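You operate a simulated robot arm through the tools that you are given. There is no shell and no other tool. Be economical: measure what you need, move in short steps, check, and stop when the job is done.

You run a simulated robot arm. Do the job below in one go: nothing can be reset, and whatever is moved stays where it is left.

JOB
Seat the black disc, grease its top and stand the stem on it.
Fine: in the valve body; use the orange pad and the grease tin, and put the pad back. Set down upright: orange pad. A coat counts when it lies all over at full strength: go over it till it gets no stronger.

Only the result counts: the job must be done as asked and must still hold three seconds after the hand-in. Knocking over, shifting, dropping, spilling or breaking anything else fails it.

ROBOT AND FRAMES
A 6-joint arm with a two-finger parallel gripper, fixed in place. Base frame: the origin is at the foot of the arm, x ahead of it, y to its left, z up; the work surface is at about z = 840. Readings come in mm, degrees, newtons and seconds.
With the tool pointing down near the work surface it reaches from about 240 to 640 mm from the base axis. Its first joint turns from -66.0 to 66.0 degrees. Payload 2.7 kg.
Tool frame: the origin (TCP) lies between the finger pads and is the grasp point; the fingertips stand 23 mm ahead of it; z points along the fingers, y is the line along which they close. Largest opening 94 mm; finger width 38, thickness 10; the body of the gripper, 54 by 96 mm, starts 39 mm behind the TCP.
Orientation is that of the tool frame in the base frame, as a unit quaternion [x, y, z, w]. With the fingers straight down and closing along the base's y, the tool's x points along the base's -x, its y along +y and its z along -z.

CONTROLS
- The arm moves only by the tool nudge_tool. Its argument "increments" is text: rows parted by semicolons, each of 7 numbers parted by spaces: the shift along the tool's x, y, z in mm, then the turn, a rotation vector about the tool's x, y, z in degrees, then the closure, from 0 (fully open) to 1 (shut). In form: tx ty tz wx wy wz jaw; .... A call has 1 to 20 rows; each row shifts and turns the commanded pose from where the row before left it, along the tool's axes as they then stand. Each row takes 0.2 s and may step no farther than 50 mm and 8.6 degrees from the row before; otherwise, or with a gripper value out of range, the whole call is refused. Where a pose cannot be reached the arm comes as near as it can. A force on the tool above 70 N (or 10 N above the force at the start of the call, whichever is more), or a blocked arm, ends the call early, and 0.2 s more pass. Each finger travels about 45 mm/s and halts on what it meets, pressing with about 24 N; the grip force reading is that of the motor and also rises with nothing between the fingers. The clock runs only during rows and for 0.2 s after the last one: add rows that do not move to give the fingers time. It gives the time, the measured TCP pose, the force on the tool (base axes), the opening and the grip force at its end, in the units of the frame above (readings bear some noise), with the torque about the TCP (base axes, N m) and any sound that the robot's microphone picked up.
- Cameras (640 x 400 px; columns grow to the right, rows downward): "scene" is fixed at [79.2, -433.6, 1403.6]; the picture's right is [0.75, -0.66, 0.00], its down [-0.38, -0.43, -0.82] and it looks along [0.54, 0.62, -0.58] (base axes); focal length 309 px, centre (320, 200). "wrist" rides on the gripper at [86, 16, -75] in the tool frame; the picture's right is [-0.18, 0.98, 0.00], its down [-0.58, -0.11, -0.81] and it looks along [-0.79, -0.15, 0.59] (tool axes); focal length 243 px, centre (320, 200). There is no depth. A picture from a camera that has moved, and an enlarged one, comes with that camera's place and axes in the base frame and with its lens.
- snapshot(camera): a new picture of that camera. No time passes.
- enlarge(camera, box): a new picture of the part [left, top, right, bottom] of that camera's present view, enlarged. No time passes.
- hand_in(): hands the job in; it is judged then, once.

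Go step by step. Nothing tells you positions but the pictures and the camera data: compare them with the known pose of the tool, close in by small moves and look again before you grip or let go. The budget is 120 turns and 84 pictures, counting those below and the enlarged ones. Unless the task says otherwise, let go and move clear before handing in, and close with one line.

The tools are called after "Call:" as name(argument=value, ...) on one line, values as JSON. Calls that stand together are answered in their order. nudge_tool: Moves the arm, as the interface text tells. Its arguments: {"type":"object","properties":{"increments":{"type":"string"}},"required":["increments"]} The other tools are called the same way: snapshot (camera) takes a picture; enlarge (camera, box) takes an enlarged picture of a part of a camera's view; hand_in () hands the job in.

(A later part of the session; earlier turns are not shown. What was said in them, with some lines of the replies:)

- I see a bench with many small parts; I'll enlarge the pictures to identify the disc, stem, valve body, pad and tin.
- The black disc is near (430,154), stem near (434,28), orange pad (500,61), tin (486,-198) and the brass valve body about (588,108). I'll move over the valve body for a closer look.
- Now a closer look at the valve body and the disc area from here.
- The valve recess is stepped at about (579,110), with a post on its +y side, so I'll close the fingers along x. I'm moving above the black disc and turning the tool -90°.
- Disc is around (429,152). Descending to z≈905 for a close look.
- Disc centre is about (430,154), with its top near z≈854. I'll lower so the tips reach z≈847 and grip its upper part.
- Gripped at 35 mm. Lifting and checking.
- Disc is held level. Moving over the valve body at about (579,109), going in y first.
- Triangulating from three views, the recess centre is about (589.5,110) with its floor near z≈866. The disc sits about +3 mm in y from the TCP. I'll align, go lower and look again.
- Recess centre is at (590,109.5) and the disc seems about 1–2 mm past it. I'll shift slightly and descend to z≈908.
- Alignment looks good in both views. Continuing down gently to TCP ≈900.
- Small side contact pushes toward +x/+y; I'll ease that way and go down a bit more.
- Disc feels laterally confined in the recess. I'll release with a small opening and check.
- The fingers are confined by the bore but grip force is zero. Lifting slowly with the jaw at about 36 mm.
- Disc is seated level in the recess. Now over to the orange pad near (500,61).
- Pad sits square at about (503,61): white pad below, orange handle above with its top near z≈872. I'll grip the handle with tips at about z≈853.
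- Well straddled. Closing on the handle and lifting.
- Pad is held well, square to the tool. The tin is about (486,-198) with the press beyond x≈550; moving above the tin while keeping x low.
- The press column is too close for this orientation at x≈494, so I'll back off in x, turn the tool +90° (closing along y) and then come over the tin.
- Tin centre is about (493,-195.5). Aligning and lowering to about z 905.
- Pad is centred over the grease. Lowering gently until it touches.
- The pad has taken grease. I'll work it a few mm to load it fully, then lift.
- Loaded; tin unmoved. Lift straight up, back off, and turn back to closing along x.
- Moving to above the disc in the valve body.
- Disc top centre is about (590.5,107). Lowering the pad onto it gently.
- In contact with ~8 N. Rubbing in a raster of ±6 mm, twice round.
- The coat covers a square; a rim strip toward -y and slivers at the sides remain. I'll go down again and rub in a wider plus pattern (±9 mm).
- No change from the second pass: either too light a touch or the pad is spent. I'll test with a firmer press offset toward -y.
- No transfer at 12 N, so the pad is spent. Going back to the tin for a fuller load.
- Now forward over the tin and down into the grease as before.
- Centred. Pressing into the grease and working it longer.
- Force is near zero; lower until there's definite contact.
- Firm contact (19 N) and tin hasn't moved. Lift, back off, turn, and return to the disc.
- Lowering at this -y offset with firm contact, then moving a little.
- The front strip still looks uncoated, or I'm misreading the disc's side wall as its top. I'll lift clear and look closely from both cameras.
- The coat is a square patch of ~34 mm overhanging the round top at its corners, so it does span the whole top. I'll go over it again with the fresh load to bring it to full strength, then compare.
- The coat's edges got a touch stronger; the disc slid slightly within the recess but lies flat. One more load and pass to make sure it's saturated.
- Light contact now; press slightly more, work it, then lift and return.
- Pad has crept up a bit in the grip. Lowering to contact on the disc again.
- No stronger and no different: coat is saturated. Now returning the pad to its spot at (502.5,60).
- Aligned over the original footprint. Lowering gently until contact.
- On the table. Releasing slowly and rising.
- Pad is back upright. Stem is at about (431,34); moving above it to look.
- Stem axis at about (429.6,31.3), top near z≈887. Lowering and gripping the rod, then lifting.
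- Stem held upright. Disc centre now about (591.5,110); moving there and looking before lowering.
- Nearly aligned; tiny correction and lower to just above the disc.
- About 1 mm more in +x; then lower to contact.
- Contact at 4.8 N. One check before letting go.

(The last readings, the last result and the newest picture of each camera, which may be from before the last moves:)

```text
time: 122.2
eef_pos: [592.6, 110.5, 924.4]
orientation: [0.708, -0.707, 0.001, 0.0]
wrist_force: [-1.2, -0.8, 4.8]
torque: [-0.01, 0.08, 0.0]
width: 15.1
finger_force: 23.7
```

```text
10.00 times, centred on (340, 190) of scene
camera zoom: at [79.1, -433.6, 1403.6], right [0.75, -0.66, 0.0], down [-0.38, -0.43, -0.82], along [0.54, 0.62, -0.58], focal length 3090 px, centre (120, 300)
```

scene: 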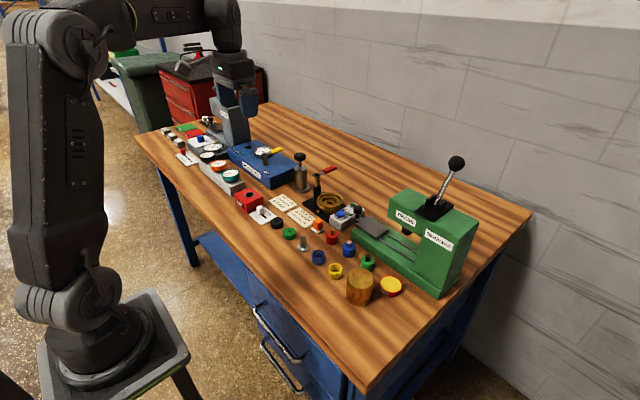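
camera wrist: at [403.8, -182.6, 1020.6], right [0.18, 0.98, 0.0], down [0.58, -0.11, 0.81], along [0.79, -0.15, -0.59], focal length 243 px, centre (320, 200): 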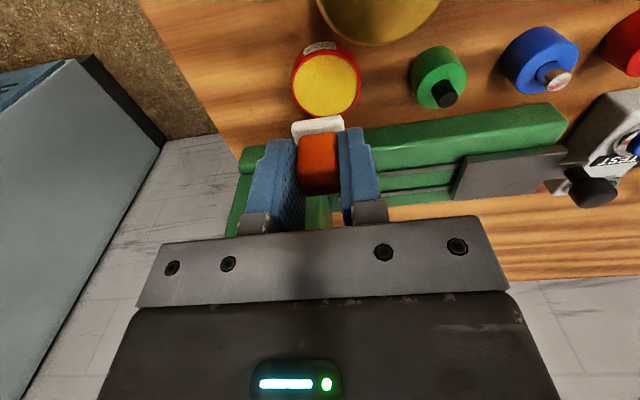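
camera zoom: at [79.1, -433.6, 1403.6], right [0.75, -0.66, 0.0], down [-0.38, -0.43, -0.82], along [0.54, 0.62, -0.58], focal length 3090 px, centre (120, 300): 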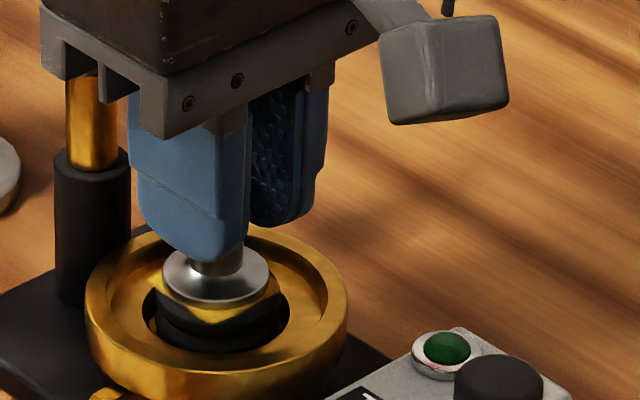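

The scene view leaves the depth direction ambiguous; checking with the wrist camera.

Call:
enlarge(camera="wrist", box=[270, 60, 370, 140])

Call:
enlarge(camera="scene", box=[328, 185, 352, 207])

```text
5.00 times, centred on (320, 100) of wrist
camera zoom: at [576.0, 22.8, 999.5], right [-0.98, 0.18, 0.0], down [0.11, 0.58, 0.81], along [0.15, 0.79, -0.59], focal length 1213 px, centre (320, 700)
```

zoom: 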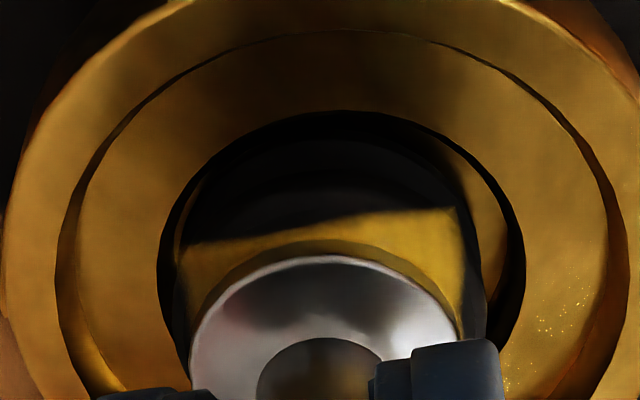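

```text
16.00 times, centred on (340, 196) of scene
camera zoom: at [79.1, -433.6, 1403.6], right [0.75, -0.66, 0.0], down [-0.38, -0.43, -0.82], along [0.54, 0.62, -0.58], focal length 4943 px, centre (0, 264)
```

zoom: 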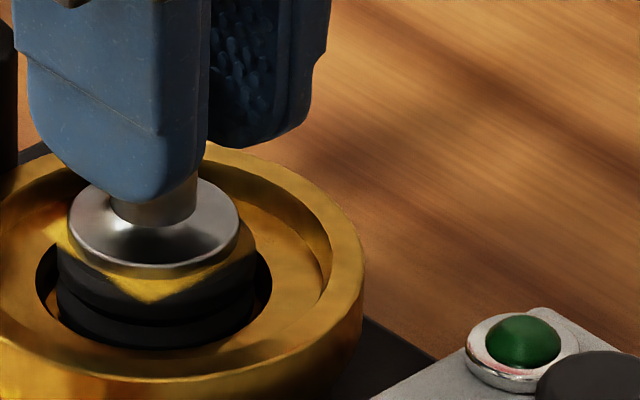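

Both views say the stem sits about 2.5 mm too far in +y and 1 mm in +x. Lift slightly, correct, and lower again.

Call:
nudge_tool(increments="0 0 -3 0 0 0 1;2.4 1 0 0 0 0 1;0 0 1.5 0 0 0 1;0 0 1.3 0 0 0 1;0 0 0 0 0 0 1")

Call:
enlarge(camera="scene", box=[328, 185, 352, 207])

Call:
enlarge(camera="wrist", box=[270, 60, 370, 140])

```text
time: 123.4
eef_pos: [591.3, 107.8, 925.0]
orientation: [0.708, -0.706, 0.001, 0.0]
wrist_force: [-0.3, 1.2, 1.4]
torque: [0.01, 0.0, -0.03]
width: 14.9
finger_force: 23.8
```

```text
16.00 times, centred on (340, 196) of scene
camera zoom: at [79.2, -433.6, 1403.6], right [0.75, -0.66, 0.0], down [-0.38, -0.43, -0.82], along [0.54, 0.62, -0.58], focal length 4943 px, centre (0, 264)
```

zoom: 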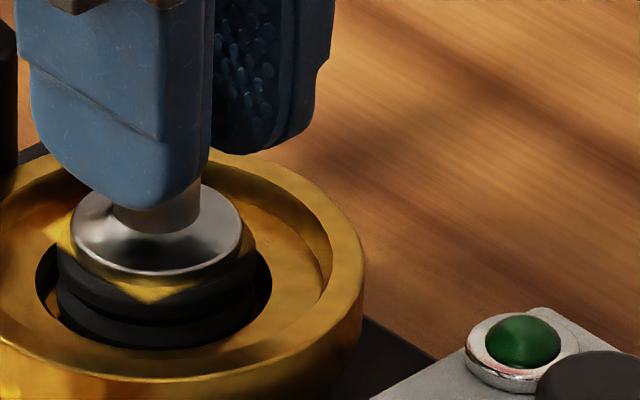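

```text
5.00 times, centred on (320, 100) of wrist
camera zoom: at [575.0, 20.8, 999.5], right [-0.98, 0.18, 0.0], down [0.11, 0.58, 0.81], along [0.15, 0.79, -0.59], focal length 1213 px, centre (320, 700)
```

zoom: 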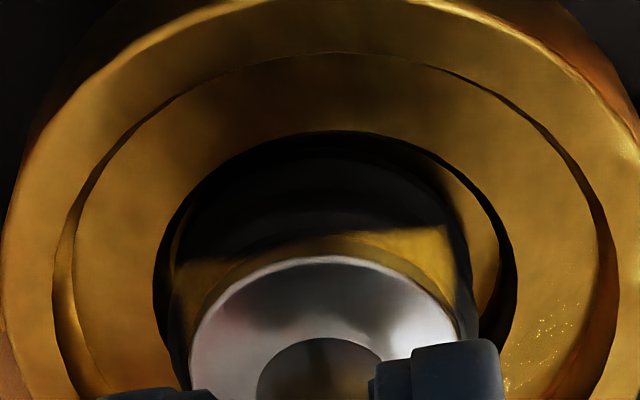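

Now concentric. Lower the last bit and release gently.

Call:
nudge_tool(increments="0 0 0.5 0 0 0 1;0 0 0 0 0 0 0.82;0 0 0 0 0 0 0.78;0 0 0 0 0 0 0.72;0 0 0 0 0 0 0.66;0 0 0 0 0 0 0.66;0 0 -10 0 0 0 0.66;0 0 -20 0 0 0 0.66;0 0 -40 0 0 0 0.66;0 0 -30 0 0 0 0.66;0 0 0 0 0 0 0.66")

Call:
enlarge(camera="scene", box=[310, 165, 366, 215])

```text
time: 125.8
eef_pos: [591.0, 108.3, 1024.3]
orientation: [0.708, -0.706, 0.0, 0.0]
wrist_force: [0.5, -0.7, 0.0]
torque: [0.02, 0.02, 0.01]
width: 32.1
finger_force: 0.0
```

```text
8.00 times, centred on (338, 190) of scene
camera zoom: at [79.2, -433.6, 1403.6], right [0.75, -0.66, 0.0], down [-0.38, -0.43, -0.82], along [0.54, 0.62, -0.58], focal length 2472 px, centre (176, 280)
```

zoom: 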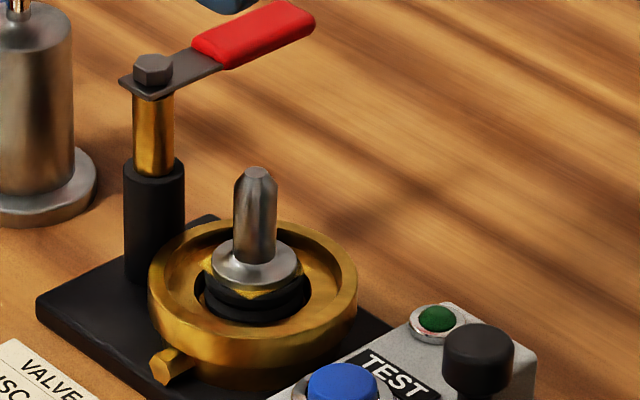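

The stem stands upright on the greased disc. One overall check of the bench.

Call:
enlarge(camera="scene", box=[240, 160, 420, 310])

```text
2.67 times, centred on (330, 235) of scene
camera zoom: at [79.2, -433.6, 1403.6], right [0.75, -0.66, 0.0], down [-0.38, -0.43, -0.82], along [0.54, 0.62, -0.58], focal length 824 px, centre (293, 107)
```

zoom: 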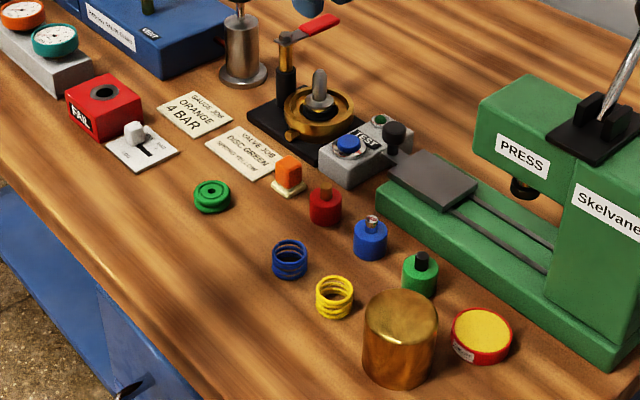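

Everything is in place and nothing else has been disturbed, so I'm handing in.

Call:
hand_in()

```text
The job is handed in.
```

The black disc is seated in the valve body, its top is greased until another pass made no visible difference, the stem stands on it, and the orange pad is back upright in its place.
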